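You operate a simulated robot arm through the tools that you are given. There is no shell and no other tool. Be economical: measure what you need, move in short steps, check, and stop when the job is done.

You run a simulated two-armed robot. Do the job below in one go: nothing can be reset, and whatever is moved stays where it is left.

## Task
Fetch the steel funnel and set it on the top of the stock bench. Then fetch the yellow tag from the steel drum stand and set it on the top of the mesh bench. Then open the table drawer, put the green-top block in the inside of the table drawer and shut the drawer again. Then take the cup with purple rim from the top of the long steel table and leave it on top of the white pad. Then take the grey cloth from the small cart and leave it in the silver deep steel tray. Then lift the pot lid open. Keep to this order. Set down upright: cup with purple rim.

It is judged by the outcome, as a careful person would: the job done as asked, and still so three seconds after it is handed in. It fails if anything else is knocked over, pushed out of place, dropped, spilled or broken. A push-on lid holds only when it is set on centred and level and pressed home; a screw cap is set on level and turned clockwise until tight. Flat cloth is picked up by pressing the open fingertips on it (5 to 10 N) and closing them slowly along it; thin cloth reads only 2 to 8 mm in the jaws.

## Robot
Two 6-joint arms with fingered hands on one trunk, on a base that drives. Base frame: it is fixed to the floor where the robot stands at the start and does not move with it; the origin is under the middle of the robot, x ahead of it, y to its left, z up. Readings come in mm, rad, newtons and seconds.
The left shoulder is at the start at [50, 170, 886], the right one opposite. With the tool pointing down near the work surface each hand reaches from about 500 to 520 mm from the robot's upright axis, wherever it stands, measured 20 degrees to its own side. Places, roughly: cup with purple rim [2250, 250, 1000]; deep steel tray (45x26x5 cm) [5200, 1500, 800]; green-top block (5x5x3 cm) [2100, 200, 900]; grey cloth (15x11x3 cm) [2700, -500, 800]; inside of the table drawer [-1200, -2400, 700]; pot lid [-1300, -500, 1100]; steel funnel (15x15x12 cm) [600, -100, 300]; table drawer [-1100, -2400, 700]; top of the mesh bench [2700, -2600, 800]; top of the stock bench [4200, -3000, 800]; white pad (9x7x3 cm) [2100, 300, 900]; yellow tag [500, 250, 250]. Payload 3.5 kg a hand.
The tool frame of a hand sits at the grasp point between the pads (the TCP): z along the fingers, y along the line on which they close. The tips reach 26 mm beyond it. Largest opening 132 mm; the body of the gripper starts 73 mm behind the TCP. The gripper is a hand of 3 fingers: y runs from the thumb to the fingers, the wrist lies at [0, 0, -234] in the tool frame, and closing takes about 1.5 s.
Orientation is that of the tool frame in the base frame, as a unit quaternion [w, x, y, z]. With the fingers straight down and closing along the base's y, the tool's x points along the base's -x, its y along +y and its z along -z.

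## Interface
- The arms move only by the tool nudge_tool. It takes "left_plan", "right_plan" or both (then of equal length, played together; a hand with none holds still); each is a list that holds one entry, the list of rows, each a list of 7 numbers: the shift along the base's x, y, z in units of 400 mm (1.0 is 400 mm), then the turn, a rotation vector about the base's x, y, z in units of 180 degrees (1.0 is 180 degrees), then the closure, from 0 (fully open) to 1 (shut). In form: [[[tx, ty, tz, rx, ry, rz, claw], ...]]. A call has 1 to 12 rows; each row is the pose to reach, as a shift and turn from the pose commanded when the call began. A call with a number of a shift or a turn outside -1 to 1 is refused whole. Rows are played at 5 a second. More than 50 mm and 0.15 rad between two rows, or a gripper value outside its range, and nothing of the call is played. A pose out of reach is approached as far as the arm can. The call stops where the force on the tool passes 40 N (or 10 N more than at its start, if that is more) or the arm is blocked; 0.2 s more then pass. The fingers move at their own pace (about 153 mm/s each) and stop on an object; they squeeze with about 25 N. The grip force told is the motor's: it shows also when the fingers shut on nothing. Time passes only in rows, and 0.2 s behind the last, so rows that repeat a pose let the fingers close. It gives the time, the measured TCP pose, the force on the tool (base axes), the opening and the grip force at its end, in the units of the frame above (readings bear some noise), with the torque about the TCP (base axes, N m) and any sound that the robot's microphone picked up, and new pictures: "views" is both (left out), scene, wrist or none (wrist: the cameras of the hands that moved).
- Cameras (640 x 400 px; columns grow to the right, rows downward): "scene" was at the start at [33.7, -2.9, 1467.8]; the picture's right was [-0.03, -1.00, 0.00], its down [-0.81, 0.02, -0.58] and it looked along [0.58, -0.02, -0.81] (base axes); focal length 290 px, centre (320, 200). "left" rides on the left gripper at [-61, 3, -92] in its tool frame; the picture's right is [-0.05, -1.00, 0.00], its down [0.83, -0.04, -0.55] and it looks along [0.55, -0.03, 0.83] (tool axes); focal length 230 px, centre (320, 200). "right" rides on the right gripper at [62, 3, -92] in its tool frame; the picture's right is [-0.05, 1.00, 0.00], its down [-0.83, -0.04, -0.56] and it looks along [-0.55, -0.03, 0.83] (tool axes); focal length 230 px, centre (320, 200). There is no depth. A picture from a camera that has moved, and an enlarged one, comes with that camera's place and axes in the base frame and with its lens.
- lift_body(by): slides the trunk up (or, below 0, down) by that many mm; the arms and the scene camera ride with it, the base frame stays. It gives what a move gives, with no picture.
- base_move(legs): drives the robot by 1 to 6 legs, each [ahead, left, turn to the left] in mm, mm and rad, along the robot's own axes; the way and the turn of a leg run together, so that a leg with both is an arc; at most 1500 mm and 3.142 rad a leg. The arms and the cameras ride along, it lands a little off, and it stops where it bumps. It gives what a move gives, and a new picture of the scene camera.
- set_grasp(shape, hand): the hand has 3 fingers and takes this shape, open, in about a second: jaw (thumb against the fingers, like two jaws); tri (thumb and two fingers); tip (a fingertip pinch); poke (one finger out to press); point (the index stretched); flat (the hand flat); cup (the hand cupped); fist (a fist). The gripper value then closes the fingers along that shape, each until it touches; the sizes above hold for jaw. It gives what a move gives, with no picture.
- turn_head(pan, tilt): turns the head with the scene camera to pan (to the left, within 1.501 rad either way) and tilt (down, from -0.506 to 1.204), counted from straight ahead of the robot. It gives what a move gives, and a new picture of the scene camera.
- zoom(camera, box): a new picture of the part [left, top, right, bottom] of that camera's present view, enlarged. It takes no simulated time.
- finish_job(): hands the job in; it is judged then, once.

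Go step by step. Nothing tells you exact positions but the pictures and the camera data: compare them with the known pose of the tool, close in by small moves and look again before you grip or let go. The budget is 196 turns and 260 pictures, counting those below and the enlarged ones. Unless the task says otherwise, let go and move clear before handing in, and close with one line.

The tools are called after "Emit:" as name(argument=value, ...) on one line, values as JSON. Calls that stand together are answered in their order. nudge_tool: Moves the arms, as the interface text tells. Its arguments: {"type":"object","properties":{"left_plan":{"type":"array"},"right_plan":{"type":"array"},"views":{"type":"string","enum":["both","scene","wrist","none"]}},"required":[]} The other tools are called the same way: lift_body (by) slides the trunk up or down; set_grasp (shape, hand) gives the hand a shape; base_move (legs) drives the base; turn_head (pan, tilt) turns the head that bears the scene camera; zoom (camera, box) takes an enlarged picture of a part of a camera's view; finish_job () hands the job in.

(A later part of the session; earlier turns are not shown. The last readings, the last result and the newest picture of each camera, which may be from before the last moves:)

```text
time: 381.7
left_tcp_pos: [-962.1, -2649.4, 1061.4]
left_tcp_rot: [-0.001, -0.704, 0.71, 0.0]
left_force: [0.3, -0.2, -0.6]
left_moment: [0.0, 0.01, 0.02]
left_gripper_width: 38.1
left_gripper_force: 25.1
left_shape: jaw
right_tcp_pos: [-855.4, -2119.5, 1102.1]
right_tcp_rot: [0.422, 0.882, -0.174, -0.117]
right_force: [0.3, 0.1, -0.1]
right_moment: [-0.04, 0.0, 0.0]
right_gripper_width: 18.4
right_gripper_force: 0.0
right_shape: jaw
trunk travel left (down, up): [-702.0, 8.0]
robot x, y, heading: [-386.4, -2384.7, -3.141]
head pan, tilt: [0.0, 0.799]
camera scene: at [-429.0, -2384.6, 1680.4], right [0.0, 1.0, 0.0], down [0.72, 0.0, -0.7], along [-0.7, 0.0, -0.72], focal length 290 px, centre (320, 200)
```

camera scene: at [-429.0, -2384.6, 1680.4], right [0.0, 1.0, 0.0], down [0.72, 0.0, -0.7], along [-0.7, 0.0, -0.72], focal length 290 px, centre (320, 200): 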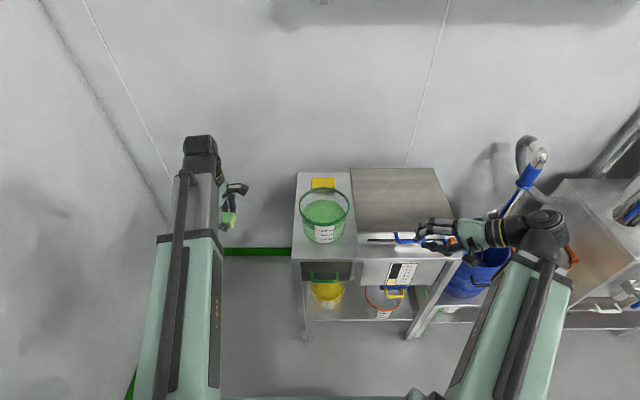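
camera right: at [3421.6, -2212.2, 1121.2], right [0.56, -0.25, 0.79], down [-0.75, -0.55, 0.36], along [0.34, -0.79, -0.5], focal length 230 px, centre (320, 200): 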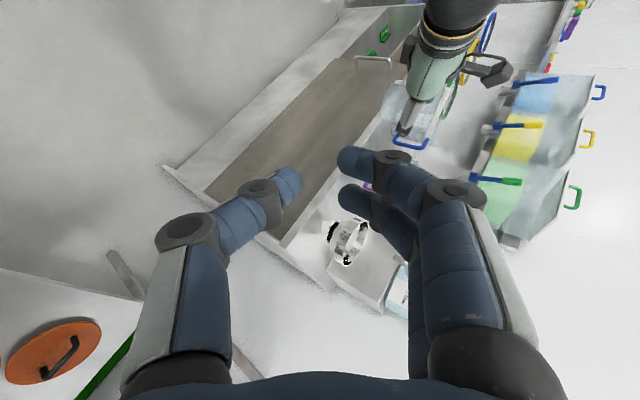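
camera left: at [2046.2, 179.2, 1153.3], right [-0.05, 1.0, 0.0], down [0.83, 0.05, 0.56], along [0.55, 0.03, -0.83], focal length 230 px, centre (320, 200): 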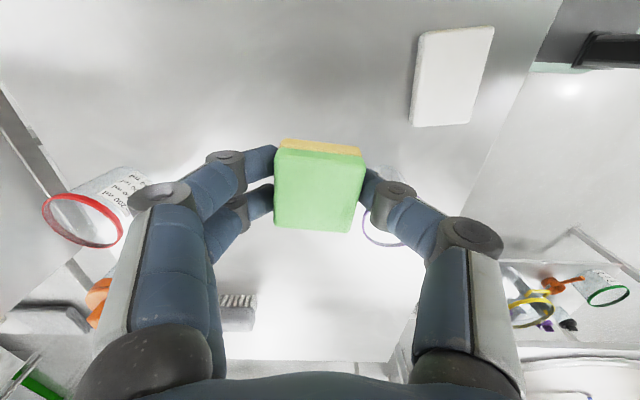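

Emit:
zoom(camera="scene", box=[270, 160, 480, 330])

```text
2.35 times, centred on (375, 245) of scene
camera zoom: at [-429.0, -2384.6, 1680.4], right [0.0, 1.0, 0.0], down [0.72, 0.0, -0.7], along [-0.7, 0.0, -0.72], focal length 683 px, centre (191, 94)
```

zoom: 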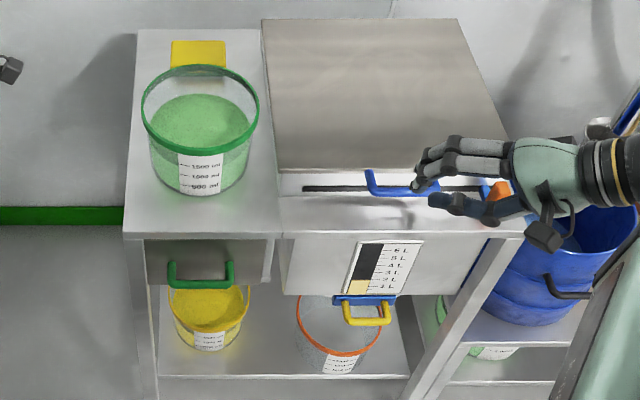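

Handle of the drawer is at about [-955,-2369,715]. I'll stand farther right (clear of the post) and bring the right hand, jaws vertical, down toward the handle.

Emit:
base_move(legs=[[0, -235, 0], [-30, 0, 0]])

Emit:
nudge_tool(right_plan=[[[0, -0.03, -0.1, -0.021, 0.0173, -0.0266, 0.5], [0, -0.06, -0.2, -0.042, 0.0345, -0.0533, 0.5], [0, -0.1, -0.3, -0.063, 0.0518, -0.08, 0.5], [0, -0.14, -0.4, -0.0835, 0.069, -0.1065, 0.5], [0, -0.18, -0.5, -0.1044, 0.0863, -0.1331, 0.5], [0, -0.22, -0.6, -0.1253, 0.1035, -0.1598, 0.5], [0, -0.26, -0.7, -0.146, 0.1208, -0.1864, 0.5], [0, -0.3, -0.8, -0.167, 0.138, -0.213, 0.5], [0, -0.34, -0.9, -0.167, 0.138, -0.213, 0.5]]])

```text
time: 383.9
left_tcp_pos: [-930.4, -2415.8, 1062.3]
left_tcp_rot: [-0.002, -0.704, 0.71, 0.002]
left_force: [0.4, -1.0, -1.3]
left_moment: [0.01, 0.07, 0.0]
left_gripper_width: 37.9
left_gripper_force: 24.7
left_shape: jaw
right_tcp_pos: [-824.1, -1885.8, 1103.5]
right_tcp_rot: [0.422, 0.882, -0.174, -0.118]
right_force: [-0.5, -0.1, 0.4]
right_moment: [0.02, 0.04, -0.04]
right_gripper_width: 18.4
right_gripper_force: 0.1
right_shape: jaw
trunk travel left (down, up): [-702.0, 8.0]
robot x, y, heading: [-360.1, -2151.0, -3.143]
head pan, tilt: [0.0, 0.799]
camera scene: at [-395.4, -2149.0, 1680.5], right [0.0, 1.0, 0.0], down [0.72, 0.0, -0.7], along [-0.7, 0.0, -0.72], focal length 290 px, centre (320, 200)
```

scene: 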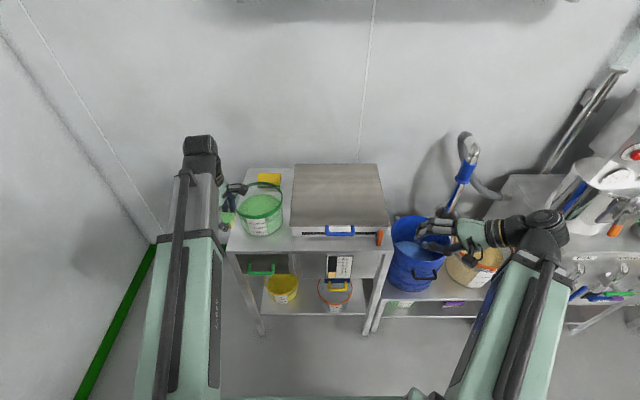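

```text
time: 385.9
left_tcp_pos: [-932.3, -2414.4, 1060.2]
left_tcp_rot: [-0.001, -0.704, 0.71, 0.0]
left_force: [0.2, -0.3, -0.9]
left_moment: [-0.01, 0.0, 0.0]
left_gripper_width: 38.3
left_gripper_force: 25.1
left_shape: jaw
right_tcp_pos: [-917.2, -1988.3, 816.6]
right_tcp_rot: [0.596, 0.597, -0.38, -0.379]
right_force: [0.1, 1.1, -0.6]
right_moment: [0.04, 0.02, 0.03]
right_gripper_width: 65.3
right_gripper_force: 0.0
right_shape: jaw
right hand out of reach, approached as far as the arm can: row 1, 2, 3, 4, 5, 6, 7, 8, 9
trunk travel left (down, up): [-702.0, 8.0]
robot x, y, heading: [-359.5, -2148.7, -3.137]
head pan, tilt: [0.0, 0.799]
camera scene: at [-399.4, -2149.5, 1680.4], right [0.0, 1.0, 0.0], down [0.72, 0.0, -0.7], along [-0.7, 0.0, -0.72], focal length 290 px, centre (320, 200)
camera right: at [-808.8, -2005.6, 820.7], right [-0.02, 0.05, 1.0], down [0.15, 0.99, -0.04], along [-0.99, 0.15, -0.03], focal length 230 px, centre (320, 200)
```

scene: 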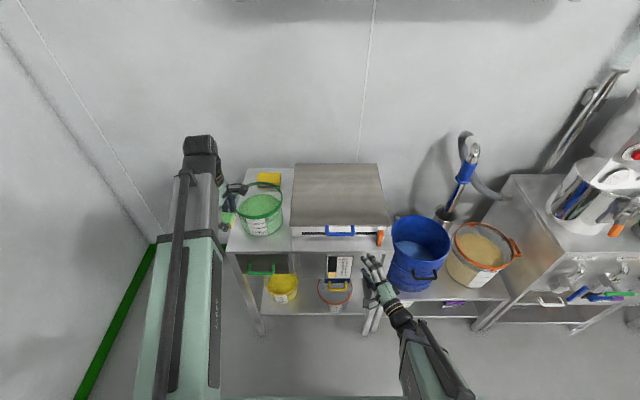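
right: 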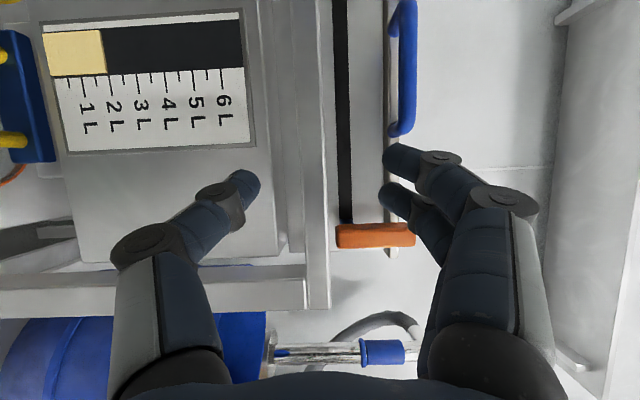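

Emit:
base_move(legs=[[-130, 0, 0]])

Emit:
lift_body(by=-100)

Emit:
nudge_tool(right_plan=[[[0, -0.1, 0, 0, 0, 0, 0.6], [0, -0.2, 0, 0, 0, 0, 0.6], [0, -0.3, 0, 0, 0, 0, 0.6], [0, -0.4, 0, 0, 0, 0, 0.6], [0, -0.5, 0, 0, 0, 0, 0.6], [0, -0.6, 0, 0, 0, 0, 0.6], [0, -0.7, 0, 0, 0, 0, 0.6], [0, -0.8, 0, 0, 0, 0, 0.6]]])

```text
time: 387.2
left_tcp_pos: [-798.2, -2415.5, 1062.5]
left_tcp_rot: [-0.001, -0.705, 0.71, 0.002]
left_force: [0.7, -0.4, -0.9]
left_moment: [-0.01, 0.04, 0.03]
left_gripper_width: 38.0
left_gripper_force: 25.0
left_shape: jaw
right_tcp_pos: [-787.2, -1991.0, 818.6]
right_tcp_rot: [0.596, 0.597, -0.379, -0.38]
right_force: [0.1, -0.2, 0.1]
right_moment: [0.01, -0.03, -0.01]
right_gripper_width: 65.4
right_gripper_force: 0.0
right_shape: jaw
trunk travel left (down, up): [-702.0, 8.0]
robot x, y, heading: [-226.8, -2147.4, -3.135]
head pan, tilt: [0.0, 0.799]
camera scene: at [-265.7, -2149.4, 1680.5], right [0.0, 1.0, 0.0], down [0.72, 0.0, -0.7], along [-0.7, 0.0, -0.72], focal length 290 px, centre (320, 200)
```

scene: 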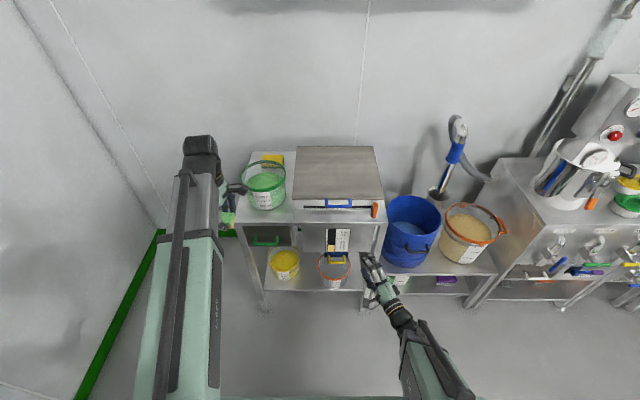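

```text
time: 388.5
left_tcp_pos: [-801.7, -2415.5, 961.5]
left_tcp_rot: [-0.001, -0.705, 0.709, 0.001]
left_force: [0.1, -0.6, -0.3]
left_moment: [-0.02, 0.0, -0.01]
left_gripper_width: 37.9
left_gripper_force: 25.3
left_shape: jaw
right_tcp_pos: [-786.8, -1989.0, 716.2]
right_tcp_rot: [0.596, 0.597, -0.38, -0.379]
right_force: [0.0, 0.2, -0.5]
right_moment: [0.01, 0.02, -0.01]
right_gripper_width: 65.6
right_gripper_force: 0.0
right_shape: jaw
trunk travel left (down, up): [-602.0, 108.0]
robot x, y, heading: [-228.7, -2148.0, -3.138]
head pan, tilt: [0.0, 0.799]
```

```text
time: 390.3
left_tcp_pos: [-801.6, -2415.9, 960.5]
left_tcp_rot: [0.0, -0.705, 0.709, 0.001]
left_force: [-0.2, -0.3, 0.3]
left_moment: [0.03, -0.04, -0.03]
left_gripper_width: 38.1
left_gripper_force: 25.3
left_shape: jaw
right_tcp_pos: [-831.4, -2213.3, 718.6]
right_tcp_rot: [0.6, 0.626, -0.335, -0.369]
right_force: [-0.6, 0.0, -0.6]
right_moment: [0.04, 0.01, -0.02]
right_gripper_width: 53.0
right_gripper_force: 0.0
right_shape: jaw
right hand out of reach, approached as far as the arm can: row 1, 2, 3, 4, 5, 6, 7, 8
trunk travel left (down, up): [-602.0, 108.0]
robot x, y, heading: [-227.3, -2147.7, -3.142]
head pan, tilt: [0.0, 0.799]
camera scene: at [-269.3, -2150.9, 1580.3], right [0.0, 1.0, 0.0], down [0.72, 0.0, -0.7], along [-0.7, 0.0, -0.72], focal length 290 px, centre (320, 200)
camera right: at [-720.6, -2218.6, 720.4], right [0.0, -0.01, 1.0], down [0.06, 1.0, 0.01], along [-1.0, 0.06, 0.0], focal length 230 px, centre (320, 200)
```

scene: 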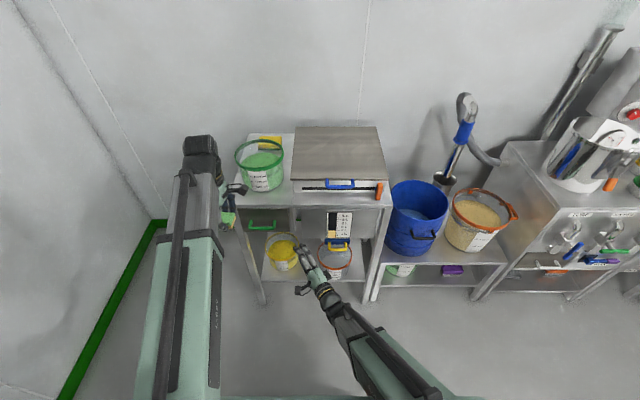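
right: 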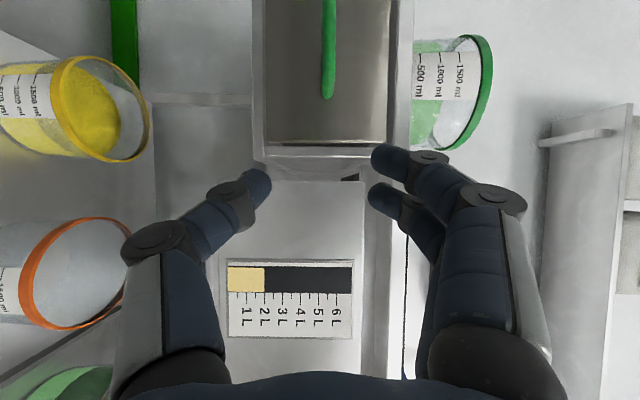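

The right arm can't reach across far enough, so I turn the robot ~14° left to bring the hand in front of the handle.

Emit:
base_move(legs=[[0, 0, 0.25]])

Emit:
nudge_tool(right_plan=[[[0, 0, 0, 0, 0, -0.04, 0.6], [0, 0, 0, 0, 0, -0.08, 0.6], [0, 0, 0.01, 0, 0, -0.12, 0.6], [0, 0, 0.02, 0, 0, -0.15, 0.6]]])

```text
time: 391.6
left_tcp_pos: [-717.2, -2550.2, 960.4]
left_tcp_rot: [0.001, 0.788, -0.616, 0.0]
left_force: [0.5, -0.8, -0.4]
left_moment: [-0.03, -0.01, 0.01]
left_gripper_width: 38.0
left_gripper_force: 24.6
left_shape: jaw
right_tcp_pos: [-796.7, -2359.4, 718.7]
right_tcp_rot: [0.641, 0.663, -0.255, -0.29]
right_force: [-0.4, 0.1, 0.6]
right_moment: [0.01, -0.02, 0.0]
right_gripper_width: 53.1
right_gripper_force: 0.1
right_shape: jaw
trunk travel left (down, up): [-602.0, 108.0]
robot x, y, heading: [-230.5, -2150.9, -2.884]
head pan, tilt: [0.0, 0.799]
camera scene: at [-266.9, -2159.7, 1580.4], right [-0.25, 0.97, 0.0], down [0.69, 0.18, -0.7], along [-0.67, -0.17, -0.72], focal length 290 px, centre (320, 200)
```

scene: 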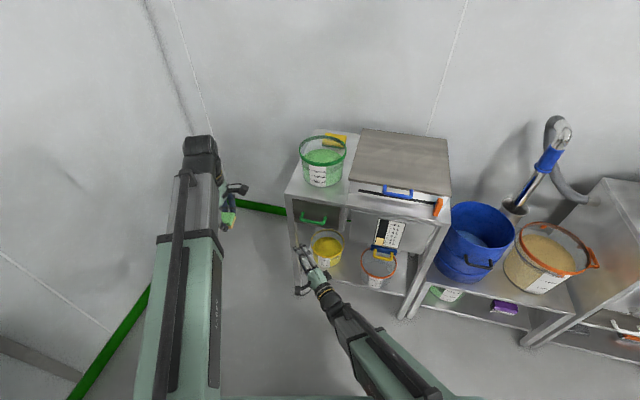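

```text
time: 392.6
left_tcp_pos: [-716.4, -2549.1, 961.0]
left_tcp_rot: [0.0, 0.788, -0.616, 0.0]
left_force: [-0.6, 0.8, -0.5]
left_moment: [0.03, 0.0, 0.02]
left_gripper_width: 37.7
left_gripper_force: 24.7
left_shape: jaw
right_tcp_pos: [-796.7, -2359.5, 719.8]
right_tcp_rot: [0.641, 0.663, -0.255, -0.291]
right_force: [-1.1, 0.0, 0.0]
right_moment: [0.03, 0.04, -0.02]
right_gripper_width: 53.2
right_gripper_force: 0.0
right_shape: jaw
right hand out of reach, approached as far as the arm can: row 1, 2, 3, 4
trunk travel left (down, up): [-602.0, 108.0]
robot x, y, heading: [-229.2, -2149.1, -2.887]
head pan, tilt: [0.0, 0.799]
camera scene: at [-267.0, -2159.6, 1580.4], right [-0.25, 0.97, 0.0], down [0.69, 0.18, -0.7], along [-0.67, -0.17, -0.72], focal length 290 px, centre (320, 200)
camera right: at [-686.7, -2338.4, 721.0], right [0.0, -0.01, 1.0], down [-0.19, 0.98, 0.01], along [-0.98, -0.19, 0.0], focal length 230 px, centre (320, 200)
```

scene: 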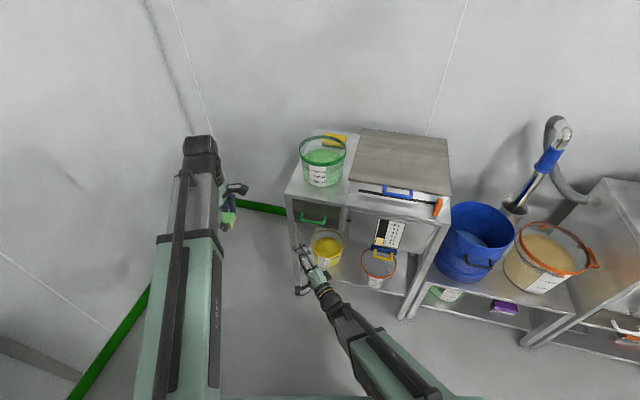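
right: 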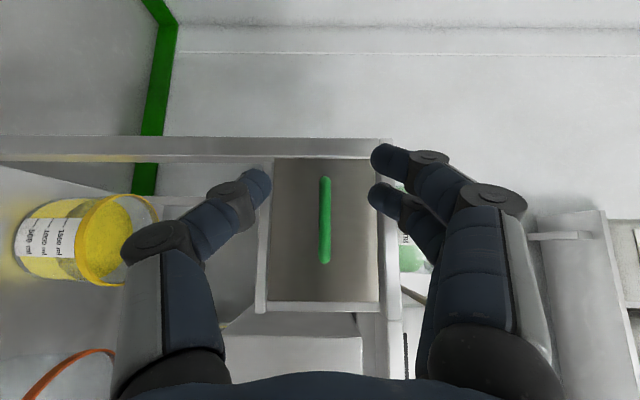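

The handle bar is centred between the jaws: about [-968,-2370,726]. I raise 6 mm and move in by base.

Emit:
lift_body(by=6)

Emit:
base_move(legs=[[121, -32, 0]])

Emit:
zoom(camera="right", box=[0, 0, 640, 400])

```text
time: 393.1
left_tcp_pos: [-716.7, -2551.3, 966.6]
left_tcp_rot: [0.001, 0.788, -0.616, 0.0]
left_force: [0.0, 0.1, -1.1]
left_moment: [-0.01, 0.01, 0.0]
left_gripper_width: 37.9
left_gripper_force: 24.5
left_shape: jaw
right_tcp_pos: [-795.1, -2358.8, 724.5]
right_tcp_rot: [0.641, 0.663, -0.255, -0.291]
right_force: [0.5, -0.4, 0.1]
right_moment: [-0.04, -0.02, 0.02]
right_gripper_width: 53.0
right_gripper_force: 0.0
right_shape: jaw
trunk travel left (down, up): [-608.0, 102.0]
robot x, y, heading: [-231.2, -2150.1, -2.89]
head pan, tilt: [0.0, 0.799]
```

```text
time: 394.4
left_tcp_pos: [-843.4, -2549.7, 966.5]
left_tcp_rot: [0.0, 0.788, -0.615, -0.001]
left_force: [0.1, 0.5, -0.3]
left_moment: [0.03, -0.04, -0.01]
left_gripper_width: 37.8
left_gripper_force: 24.8
left_shape: jaw
right_tcp_pos: [-921.9, -2359.7, 726.2]
right_tcp_rot: [0.641, 0.664, -0.254, -0.289]
right_force: [-0.2, 0.7, -0.2]
right_moment: [0.0, 0.05, 0.03]
right_gripper_width: 53.2
right_gripper_force: 0.1
right_shape: jaw
trunk travel left (down, up): [-608.0, 102.0]
robot x, y, heading: [-356.6, -2142.7, -2.889]
head pan, tilt: [0.0, 0.799]
camera scene: at [-394.7, -2159.4, 1586.3], right [-0.25, 0.97, 0.0], down [0.69, 0.18, -0.7], along [-0.67, -0.18, -0.72], focal length 290 px, centre (320, 200)
```

scene: 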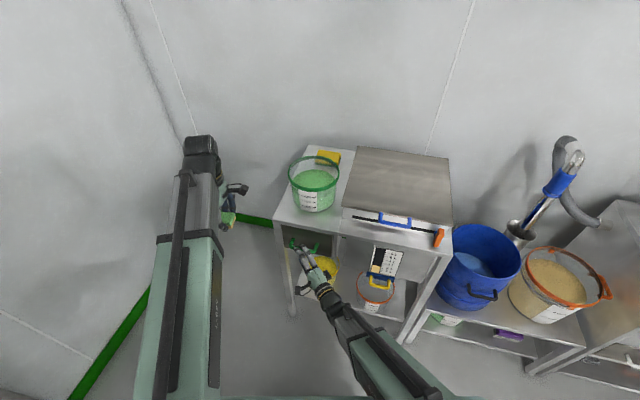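

```text
1.00 times, centred on (320, 200) of right (not enlarged: the box is as wide or as high as the picture)
camera zoom: at [-813.1, -2338.6, 726.4], right [0.0, -0.01, 1.0], down [-0.19, 0.98, 0.01], along [-0.98, -0.19, 0.0], focal length 230 px, centre (320, 200)
```

zoom: 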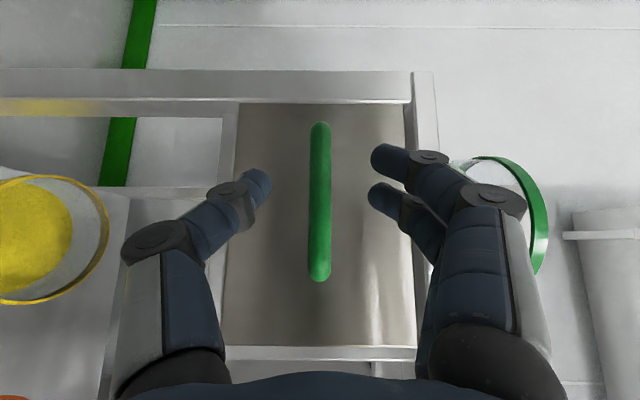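

Emit:
base_move(legs=[[29, -7, 0]])

Emit:
nudge_tool(right_plan=[[[0, 0, 0, 0, 0, 0, 0.75], [0, 0, 0, 0, 0, 0, 0.9], [0, 0, 0, 0, 0, 0, 1], [0, 0, 0, 0, 0, 0, 1], [0, 0, 0, 0, 0, 0, 1]]], views="wrist")

```text
time: 395.2
left_tcp_pos: [-872.5, -2549.9, 965.3]
left_tcp_rot: [0.0, 0.789, -0.615, 0.0]
left_force: [-1.4, 0.3, -0.5]
left_moment: [0.0, -0.05, -0.01]
left_gripper_width: 38.1
left_gripper_force: 25.2
left_shape: jaw
right_tcp_pos: [-951.6, -2361.7, 725.3]
right_tcp_rot: [0.641, 0.664, -0.255, -0.29]
right_force: [-1.2, -0.9, 0.1]
right_moment: [-0.05, 0.01, 0.01]
right_gripper_width: 53.1
right_gripper_force: 0.2
right_shape: jaw
trunk travel left (down, up): [-608.0, 102.0]
robot x, y, heading: [-386.7, -2147.7, -2.885]
head pan, tilt: [0.0, 0.799]
camera scene: at [-424.9, -2160.0, 1586.3], right [-0.25, 0.97, 0.0], down [0.69, 0.18, -0.7], along [-0.67, -0.18, -0.72], focal length 290 px, centre (320, 200)
```

scene: 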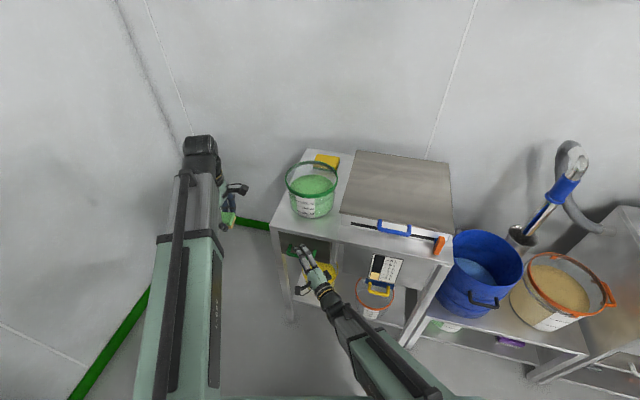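

```text
time: 396.4
left_tcp_pos: [-872.0, -2550.3, 966.0]
left_tcp_rot: [0.001, 0.788, -0.616, 0.0]
left_force: [0.0, 0.4, -0.8]
left_moment: [0.01, -0.01, 0.01]
left_gripper_width: 37.9
left_gripper_force: 24.9
left_shape: jaw
right_tcp_pos: [-952.4, -2361.3, 725.0]
right_tcp_rot: [0.641, 0.663, -0.254, -0.291]
right_force: [-2.6, -2.2, -0.6]
right_moment: [-0.19, 0.0, -0.03]
right_gripper_width: 0.0
right_gripper_force: 24.6
right_shape: jaw
trunk travel left (down, up): [-608.0, 102.0]
robot x, y, heading: [-388.4, -2150.5, -2.891]
head pan, tilt: [0.0, 0.799]
camera right: at [-842.3, -2339.3, 726.9], right [0.0, -0.01, 1.0], down [-0.19, 0.98, 0.01], along [-0.98, -0.19, 0.0], focal length 230 px, centre (320, 200)
```

right: 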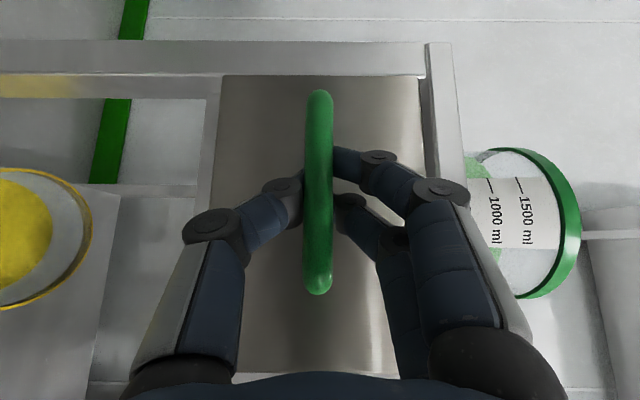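

The closed fingertips wrap behind the handle bar. I pull gently.

Emit:
base_move(legs=[[-60, 15, 0]])

Emit:
zoom(camera="right", box=[0, 0, 640, 400])

```text
time: 397.4
left_tcp_pos: [-809.4, -2549.5, 966.3]
left_tcp_rot: [0.002, 0.788, -0.616, -0.001]
left_force: [0.1, 0.1, -0.2]
left_moment: [0.01, 0.02, -0.01]
left_gripper_width: 37.8
left_gripper_force: 24.6
left_shape: jaw
right_tcp_pos: [-888.6, -2360.3, 726.5]
right_tcp_rot: [0.641, 0.663, -0.254, -0.29]
right_force: [1.2, -2.4, -2.4]
right_moment: [-0.13, -0.02, -0.08]
right_gripper_width: 0.1
right_gripper_force: 25.1
right_shape: jaw
trunk travel left (down, up): [-608.0, 102.0]
robot x, y, heading: [-322.1, -2147.2, -2.888]
head pan, tilt: [0.0, 0.799]
camera scene: at [-359.4, -2159.8, 1586.4], right [-0.25, 0.97, 0.0], down [0.69, 0.18, -0.7], along [-0.68, -0.18, -0.72], focal length 290 px, centre (320, 200)
```

scene: 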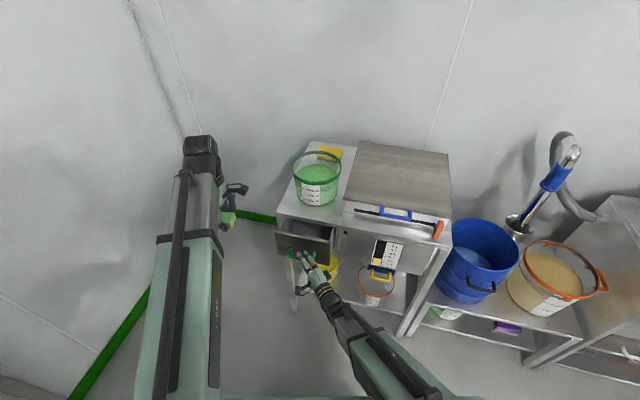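

```text
1.00 times, centred on (320, 200) of right (not enlarged: the box is as wide or as high as the picture)
camera zoom: at [-779.6, -2338.9, 727.0], right [0.0, -0.01, 1.0], down [-0.19, 0.98, 0.01], along [-0.98, -0.19, 0.0], focal length 230 px, centre (320, 200)
```

zoom: 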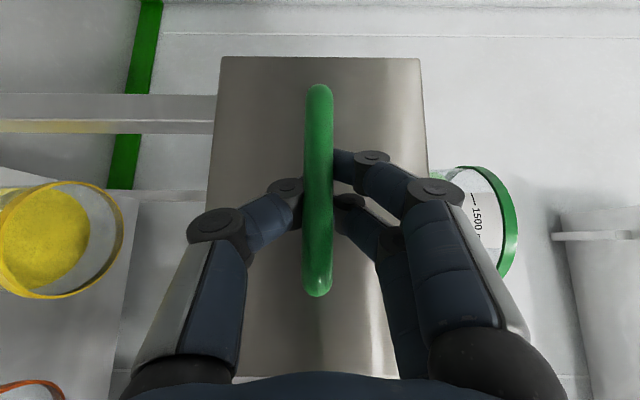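

The drawer slides open. Continue.

Emit:
base_move(legs=[[-110, 29, 0]])

Emit:
zoom(camera="scene", box=[220, 120, 420, 300])

```text
time: 398.6
left_tcp_pos: [-696.2, -2550.1, 967.1]
left_tcp_rot: [0.002, 0.789, -0.615, -0.001]
left_force: [-0.2, -0.5, -0.8]
left_moment: [-0.01, 0.01, -0.02]
left_gripper_width: 37.9
left_gripper_force: 25.4
left_shape: jaw
right_tcp_pos: [-774.5, -2360.8, 725.3]
right_tcp_rot: [0.641, 0.664, -0.254, -0.289]
right_force: [1.1, 0.4, -0.3]
right_moment: [-0.13, -0.06, -0.02]
right_gripper_width: 0.2
right_gripper_force: 24.6
right_shape: jaw
trunk travel left (down, up): [-608.0, 102.0]
robot x, y, heading: [-209.1, -2146.9, -2.887]
head pan, tilt: [0.0, 0.799]
camera scene: at [-245.9, -2159.8, 1586.4], right [-0.25, 0.97, 0.0], down [0.69, 0.18, -0.7], along [-0.68, -0.18, -0.72], focal length 290 px, centre (320, 200)
```

scene: 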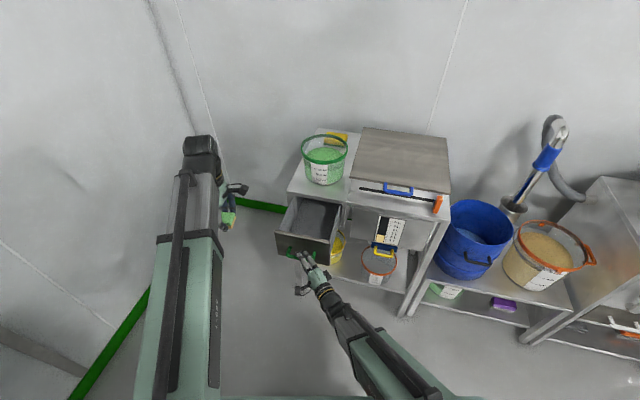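

```text
2.22 times, centred on (320, 210) of scene
camera zoom: at [-245.9, -2159.8, 1586.4], right [-0.25, 0.97, 0.0], down [0.69, 0.18, -0.7], along [-0.68, -0.18, -0.72], focal length 645 px, centre (320, 178)
```

zoom: 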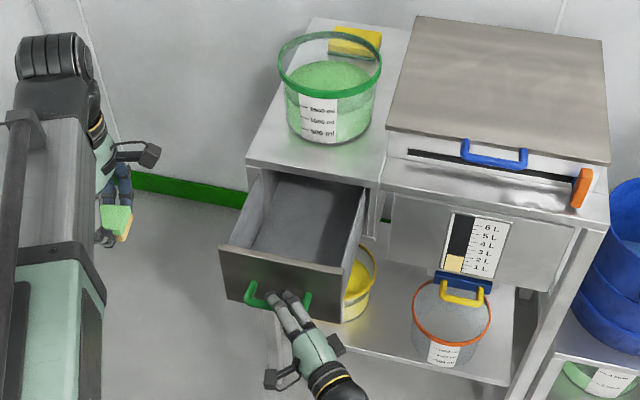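

Drawer is open about 18 cm. I release the handle and retract the right hand.

Emit:
nudge_tool(right_plan=[[[0, 0, 0, 0, 0, 0, 0.7], [0, 0, 0, 0, 0, 0, 0.5], [0.02, 0.02, 0, 0, 0, 0, 0.4], [0.08, 0.08, 0, 0, 0, 0, 0.4], [0.16, 0.16, 0, 0, 0, 0, 0.4], [0.2, 0.28, 0, 0, 0, 0, 0.5], [0.2, 0.4, 0, 0, 0, 0, 0.6], [0.2, 0.5, 0, 0, 0, 0, 0.7]]])

```text
refused: row 6 steps farther than a row can; nothing moved
```

Emit:
nudge_tool(right_plan=[[[0, 0, 0, 0, 0, 0, 0.7], [0, 0, 0, 0, 0, 0, 0.5], [0.02, 0.02, 0, 0, 0, 0, 0.4], [0.08, 0.08, 0, 0, 0, 0, 0.4], [0.15, 0.15, 0, 0, 0, 0, 0.4], [0.18, 0.25, 0, 0, 0, 0, 0.5], [0.2, 0.36, 0, 0, 0, 0, 0.6], [0.2, 0.48, 0, 0, 0, 0, 0.7]]])

```text
time: 400.4
left_tcp_pos: [-695.6, -2551.0, 967.9]
left_tcp_rot: [0.001, 0.788, -0.615, 0.0]
left_force: [0.4, 0.3, 0.2]
left_moment: [-0.03, -0.03, -0.03]
left_gripper_width: 38.1
left_gripper_force: 24.5
left_shape: jaw
right_tcp_pos: [-743.4, -2168.4, 762.1]
right_tcp_rot: [0.641, 0.665, -0.253, -0.288]
right_force: [0.1, 0.1, -0.5]
right_moment: [0.0, 0.0, -0.04]
right_gripper_width: 40.1
right_gripper_force: 0.0
right_shape: jaw
right hand out of reach, approached as far as the arm can: row 5, 6, 7, 8
trunk travel left (down, up): [-608.0, 102.0]
robot x, y, heading: [-208.8, -2150.1, -2.888]
head pan, tilt: [0.0, 0.799]
camera scene: at [-247.3, -2159.1, 1586.4], right [-0.25, 0.97, 0.0], down [0.69, 0.18, -0.7], along [-0.67, -0.18, -0.72], focal length 290 px, centre (320, 200)
camera right: at [-634.1, -2146.3, 764.1], right [0.0, -0.01, 1.0], down [-0.19, 0.98, 0.01], along [-0.98, -0.19, -0.01], focal length 230 px, centre (320, 200)
```

scene: 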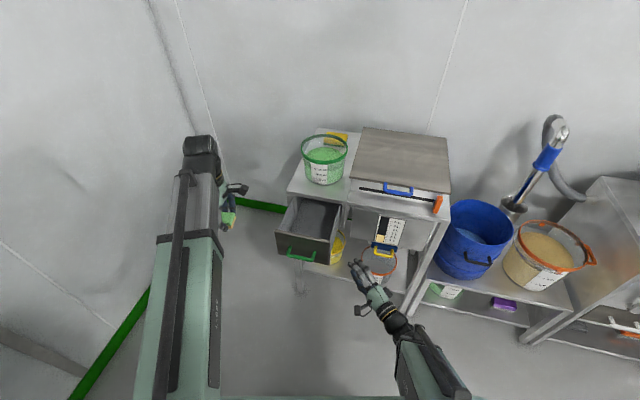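
right: 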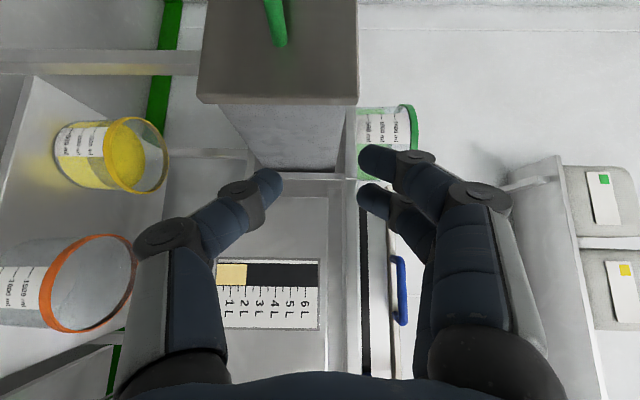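

Emit:
base_move(legs=[[77, -20, 0]])

Emit:
nudge_tool(left_plan=[[[-0.05, 0.1, 0, 0, 0, 0, 1], [-0.1, 0.2, 0, 0, 0, 0, 1], [-0.15, 0.3, 0, 0, 0, 0, 1], [-0.2, 0.38, 0, 0, 0, 0, 1], [-0.24, 0.46, 0, 0, 0, 0, 1], [-0.24, 0.46, -0.1, 0, 0, 0, 1], [-0.24, 0.46, -0.2, 0, 0, 0, 1], [-0.24, 0.46, -0.2, 0, 0, 0, 1]]])

```text
time: 401.5
left_tcp_pos: [-777.8, -2550.4, 965.8]
left_tcp_rot: [0.0, 0.789, -0.615, -0.001]
left_force: [-0.6, -0.7, -0.5]
left_moment: [0.0, -0.07, -0.05]
left_gripper_width: 38.0
left_gripper_force: 25.2
left_shape: jaw
right_tcp_pos: [-825.0, -2168.7, 761.0]
right_tcp_rot: [0.64, 0.665, -0.256, -0.289]
right_force: [-0.2, -0.4, -0.6]
right_moment: [-0.02, 0.0, 0.03]
right_gripper_width: 39.9
right_gripper_force: 0.1
right_shape: jaw
trunk travel left (down, up): [-608.0, 102.0]
robot x, y, heading: [-287.0, -2148.4, -2.885]
head pan, tilt: [0.0, 0.799]
camera scene: at [-329.5, -2159.7, 1586.3], right [-0.25, 0.97, 0.0], down [0.69, 0.18, -0.7], along [-0.67, -0.18, -0.72], focal length 290 px, centre (320, 200)
```

scene: 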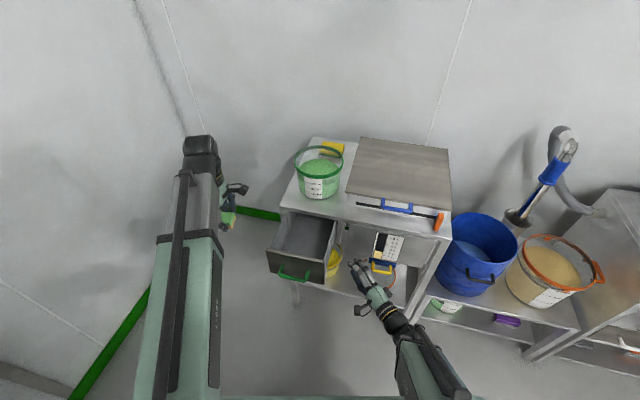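

```text
time: 403.3
left_tcp_pos: [-873.5, -2364.8, 886.6]
left_tcp_rot: [0.001, 0.788, -0.615, 0.0]
left_force: [0.3, 0.0, -0.6]
left_moment: [-0.01, 0.01, 0.03]
left_gripper_width: 37.9
left_gripper_force: 24.8
left_shape: jaw
right_tcp_pos: [-824.6, -2169.3, 762.1]
right_tcp_rot: [0.641, 0.664, -0.254, -0.29]
right_force: [-0.1, 0.4, 0.8]
right_moment: [0.01, -0.01, 0.0]
right_gripper_width: 40.0
right_gripper_force: 0.0
right_shape: jaw
trunk travel left (down, up): [-608.0, 102.0]
robot x, y, heading: [-288.4, -2148.0, -2.88]
head pan, tilt: [0.0, 0.799]
camera scene: at [-327.5, -2159.6, 1586.4], right [-0.25, 0.97, 0.0], down [0.69, 0.18, -0.7], along [-0.67, -0.18, -0.72], focal length 290 px, centre (320, 200)
camera left: at [-889.6, -2305.2, 977.9], right [0.96, 0.29, 0.0], down [0.25, -0.79, 0.55], along [0.16, -0.53, -0.83], focal length 230 px, centre (320, 200)
```

scene: 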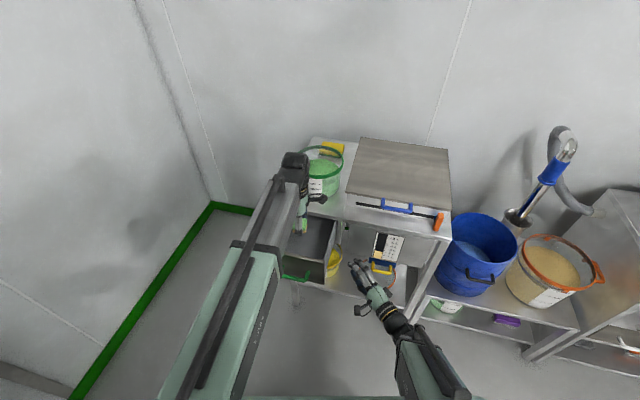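
left: 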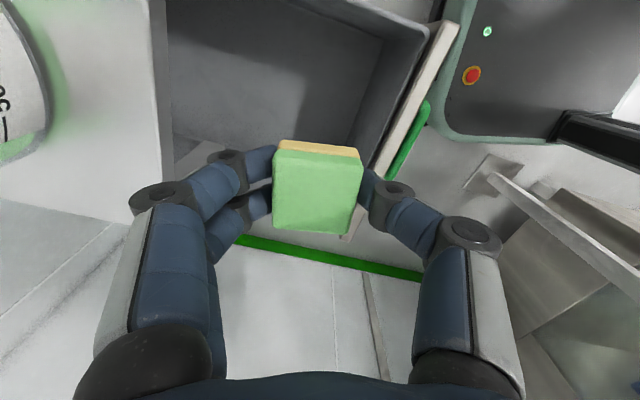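

Emit:
nudge_tool(left_plan=[[[-0.01, 0.025, -0.1, 0, 0, 0, 1], [-0.01, 0.025, -0.2, 0, 0, 0, 1], [-0.01, 0.025, -0.3, 0, 0, 0, 1], [-0.01, 0.025, -0.36, 0, 0, 0, 1], [-0.01, 0.025, -0.36, 0, 0, 0, 1]]])

```text
time: 404.5
left_tcp_pos: [-875.7, -2355.7, 741.7]
left_tcp_rot: [0.0, 0.789, -0.615, 0.0]
left_force: [0.0, -0.4, -0.6]
left_moment: [-0.01, 0.01, -0.02]
left_gripper_width: 37.8
left_gripper_force: 25.4
left_shape: jaw
right_tcp_pos: [-823.0, -2170.0, 761.6]
right_tcp_rot: [0.641, 0.664, -0.254, -0.29]
right_force: [-0.6, -0.2, -0.6]
right_moment: [0.02, 0.02, 0.01]
right_gripper_width: 40.1
right_gripper_force: 0.0
right_shape: jaw
trunk travel left (down, up): [-608.0, 102.0]
robot x, y, heading: [-291.1, -2147.0, -2.886]
head pan, tilt: [0.0, 0.799]
camera scene: at [-327.5, -2159.6, 1586.4], right [-0.25, 0.97, 0.0], down [0.69, 0.18, -0.7], along [-0.67, -0.18, -0.72], focal length 290 px, centre (320, 200)
camera left: at [-892.7, -2296.2, 834.1], right [0.96, 0.29, 0.0], down [0.25, -0.79, 0.55], along [0.16, -0.53, -0.83], focal length 230 px, centre (320, 200)
```

scene: 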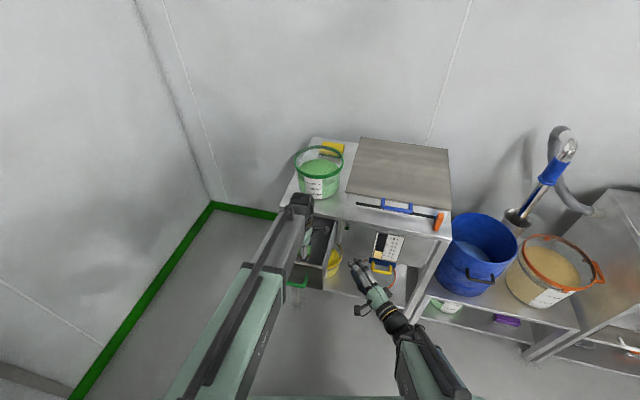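
left: 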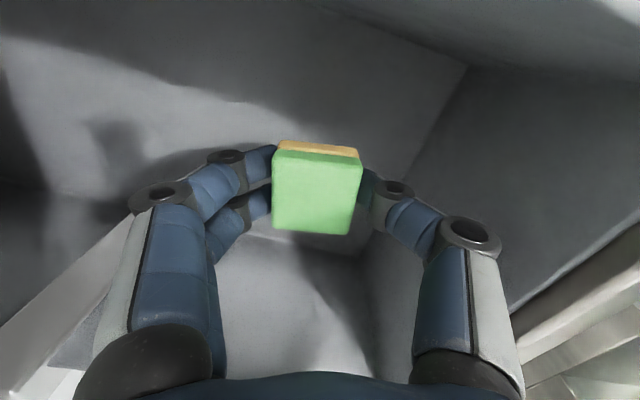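

Emit:
nudge_tool(left_plan=[[[0, 0, -0.03, 0, 0, 0, 1], [0, 0, -0.03, 0, 0, 0, 0.65], [0, 0, -0.03, 0, 0, 0, 0.5], [0, 0, -0.03, 0, 0, 0, 0.5], [0, 0, 0.07, 0, 0, 0, 0.5], [0, 0, 0.17, 0, 0, 0, 0.5], [0, 0, 0.27, 0, 0, 0, 0.5], [0, 0, 0.37, 0, 0, 0, 0.5]]], views="wrist")

```text
time: 406.3
left_tcp_pos: [-875.0, -2355.1, 892.4]
left_tcp_rot: [0.001, 0.788, -0.615, -0.001]
left_force: [-0.4, 0.1, -0.7]
left_moment: [-0.01, 0.04, -0.04]
left_gripper_width: 65.6
left_gripper_force: 0.0
left_shape: jaw
right_tcp_pos: [-823.9, -2169.7, 762.6]
right_tcp_rot: [0.641, 0.664, -0.254, -0.289]
right_force: [-0.5, -0.4, -1.1]
right_moment: [-0.03, 0.01, -0.05]
right_gripper_width: 39.9
right_gripper_force: 0.1
right_shape: jaw
trunk travel left (down, up): [-608.0, 102.0]
robot x, y, heading: [-286.0, -2151.5, -2.883]
head pan, tilt: [0.0, 0.799]
camera left: at [-892.3, -2295.6, 984.7], right [0.96, 0.29, 0.0], down [0.25, -0.79, 0.56], along [0.16, -0.53, -0.83], focal length 230 px, centre (320, 200)
```

left: 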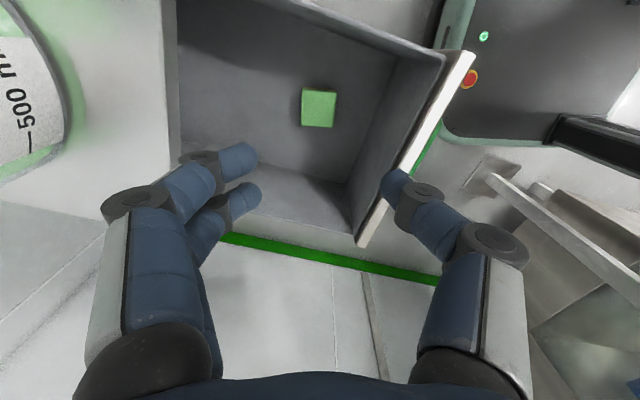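

The block lies in the drawer. I lift the left hand away, then back off to push the drawer shut with the closed right hand.

Emit:
nudge_tool(left_plan=[[[0, 0, 0.1, 0, 0, 0, 0.5], [0, 0, 0.2, 0, 0, 0, 0.5], [0.05, -0.08, 0.25, 0, 0, 0, 0.5], [0.1, -0.16, 0.3, 0, 0, 0, 0.5], [0.15, -0.24, 0.35, 0, 0, 0, 0.5], [0.2, -0.32, 0.38, 0, 0, 0, 0.5]]], right_plan=[[[0, 0, 0, 0, 0, 0, 0.8], [0, 0, 0, 0, 0, 0, 1], [0, 0, 0, 0, 0, 0, 1], [0, 0, 0, 0, 0, 0, 1], [0, 0, 0, 0, 0, 0, 1], [0, 0, 0, 0, 0, 0, 1]]], views="none")

Emit:
base_move(legs=[[-106, 28, 0]])

Emit:
nudge_tool(right_plan=[[[0, -0.1, -0.03, 0, 0, 0, 1], [0, -0.2, -0.06, 0, 0, 0, 1], [0, -0.3, -0.09, 0, 0, 0, 1], [0, -0.4, -0.09, 0, 0, 0, 1], [0, -0.5, -0.09, 0, 0, 0, 1]]])

```text
time: 407.7
left_tcp_pos: [-795.4, -2484.6, 1043.3]
left_tcp_rot: [0.001, 0.788, -0.615, -0.001]
left_force: [-0.1, -0.3, 0.2]
left_moment: [0.01, -0.02, 0.0]
left_gripper_width: 65.4
left_gripper_force: 0.0
left_shape: jaw
right_tcp_pos: [-824.0, -2169.3, 761.8]
right_tcp_rot: [0.64, 0.665, -0.253, -0.29]
right_force: [0.0, -0.8, -1.0]
right_moment: [-0.04, 0.02, 0.02]
right_gripper_width: 0.0
right_gripper_force: 25.5
right_shape: jaw
trunk travel left (down, up): [-608.0, 102.0]
robot x, y, heading: [-286.9, -2147.9, -2.882]
head pan, tilt: [0.0, 0.799]
```

```text
time: 408.9
left_tcp_pos: [-686.0, -2485.6, 1042.4]
left_tcp_rot: [0.002, 0.789, -0.615, -0.001]
left_force: [0.7, 0.2, 0.6]
left_moment: [-0.03, -0.01, 0.02]
left_gripper_width: 65.2
left_gripper_force: 0.0
left_shape: jaw
right_tcp_pos: [-713.5, -2168.7, 763.3]
right_tcp_rot: [0.642, 0.664, -0.253, -0.289]
right_force: [0.0, -0.6, 0.6]
right_moment: [0.01, -0.01, -0.01]
right_gripper_width: 0.1
right_gripper_force: 24.9
right_shape: jaw
trunk travel left (down, up): [-608.0, 102.0]
robot x, y, heading: [-184.7, -2146.4, -2.887]
head pan, tilt: [0.0, 0.799]
camera scene: at [-216.3, -2160.2, 1586.4], right [-0.25, 0.97, 0.0], down [0.69, 0.18, -0.7], along [-0.68, -0.18, -0.72], focal length 290 px, centre (320, 200)
```

scene: 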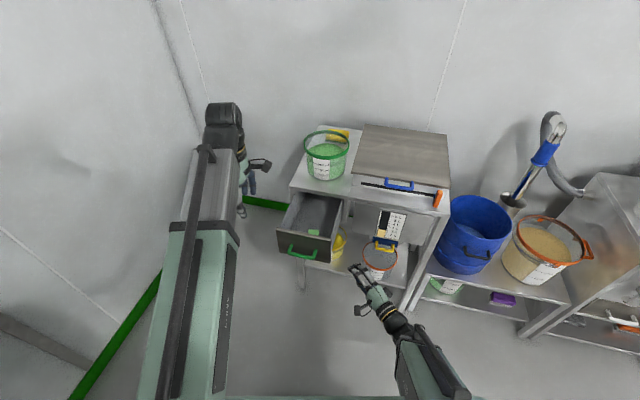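

```text
time: 410.1
left_tcp_pos: [-687.5, -2485.7, 1041.8]
left_tcp_rot: [0.001, 0.789, -0.615, 0.0]
left_force: [0.6, 0.3, -0.6]
left_moment: [0.01, 0.02, 0.02]
left_gripper_width: 65.3
left_gripper_force: 0.0
left_shape: jaw
right_tcp_pos: [-726.0, -2356.9, 729.5]
right_tcp_rot: [0.643, 0.666, -0.251, -0.283]
right_force: [0.2, -0.2, 0.7]
right_moment: [0.01, 0.0, 0.0]
right_gripper_width: 0.2
right_gripper_force: 25.0
right_shape: jaw
right hand out of reach, approached as far as the arm can: row 1, 2, 5
trunk travel left (down, up): [-608.0, 102.0]
robot x, y, heading: [-179.2, -2150.5, -2.886]
head pan, tilt: [0.0, 0.799]
camera scene: at [-218.7, -2160.2, 1586.4], right [-0.25, 0.97, 0.0], down [0.69, 0.18, -0.7], along [-0.67, -0.18, -0.72], focal length 290 px, centre (320, 200)
camera right: at [-616.9, -2333.8, 730.4], right [-0.01, -0.01, 1.0], down [-0.2, 0.98, 0.01], along [-0.98, -0.2, -0.01], focal length 230 px, centre (320, 200)
```

scene: 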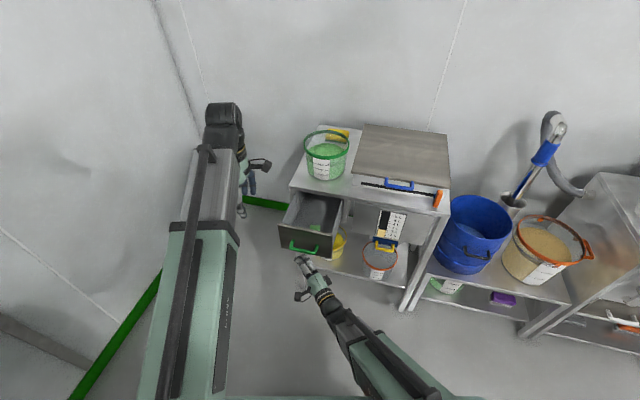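
right: 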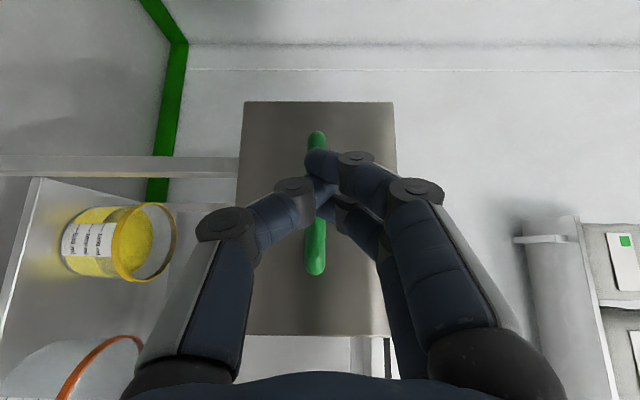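

Emit:
base_move(legs=[[190, -50, 0]])

Emit:
zoom(camera="right", box=[0, 0, 640, 400])

```text
time: 411.6
left_tcp_pos: [-880.6, -2485.8, 1043.3]
left_tcp_rot: [0.001, 0.789, -0.614, -0.001]
left_force: [0.3, 0.5, -0.1]
left_moment: [-0.01, -0.04, 0.01]
left_gripper_width: 65.2
left_gripper_force: 0.1
left_shape: jaw
right_tcp_pos: [-919.2, -2357.8, 729.6]
right_tcp_rot: [0.643, 0.667, -0.249, -0.282]
right_force: [17.0, -2.0, -1.3]
right_moment: [0.03, -0.11, 0.08]
right_gripper_width: 0.1
right_gripper_force: 25.0
right_shape: jaw
trunk travel left (down, up): [-608.0, 102.0]
robot x, y, heading: [-375.5, -2149.0, -2.883]
head pan, tilt: [0.0, 0.799]
camera scene: at [-413.3, -2159.7, 1586.4], right [-0.26, 0.97, 0.0], down [0.69, 0.18, -0.7], along [-0.67, -0.18, -0.72], focal length 290 px, centre (320, 200)
```

scene: 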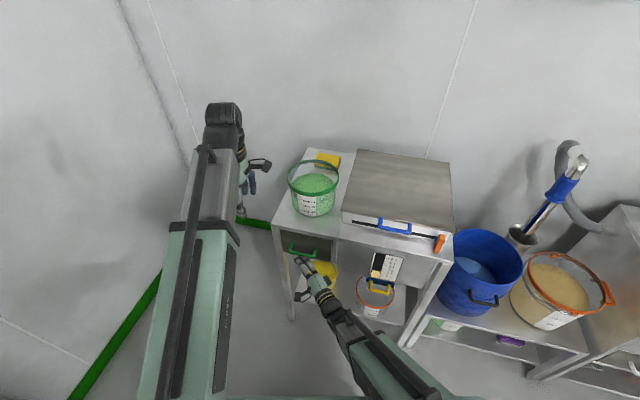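

```text
1.00 times, centred on (320, 200) of right (not enlarged: the box is as wide or as high as the picture)
camera zoom: at [-811.0, -2333.9, 730.8], right [-0.01, -0.01, 1.0], down [-0.21, 0.98, 0.01], along [-0.98, -0.21, -0.01], focal length 230 px, centre (320, 200)
```

zoom: 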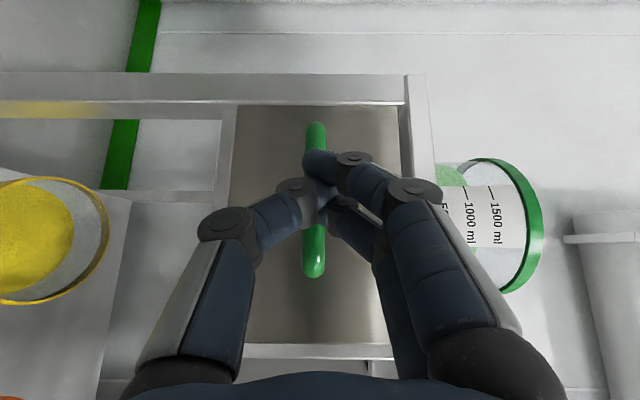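

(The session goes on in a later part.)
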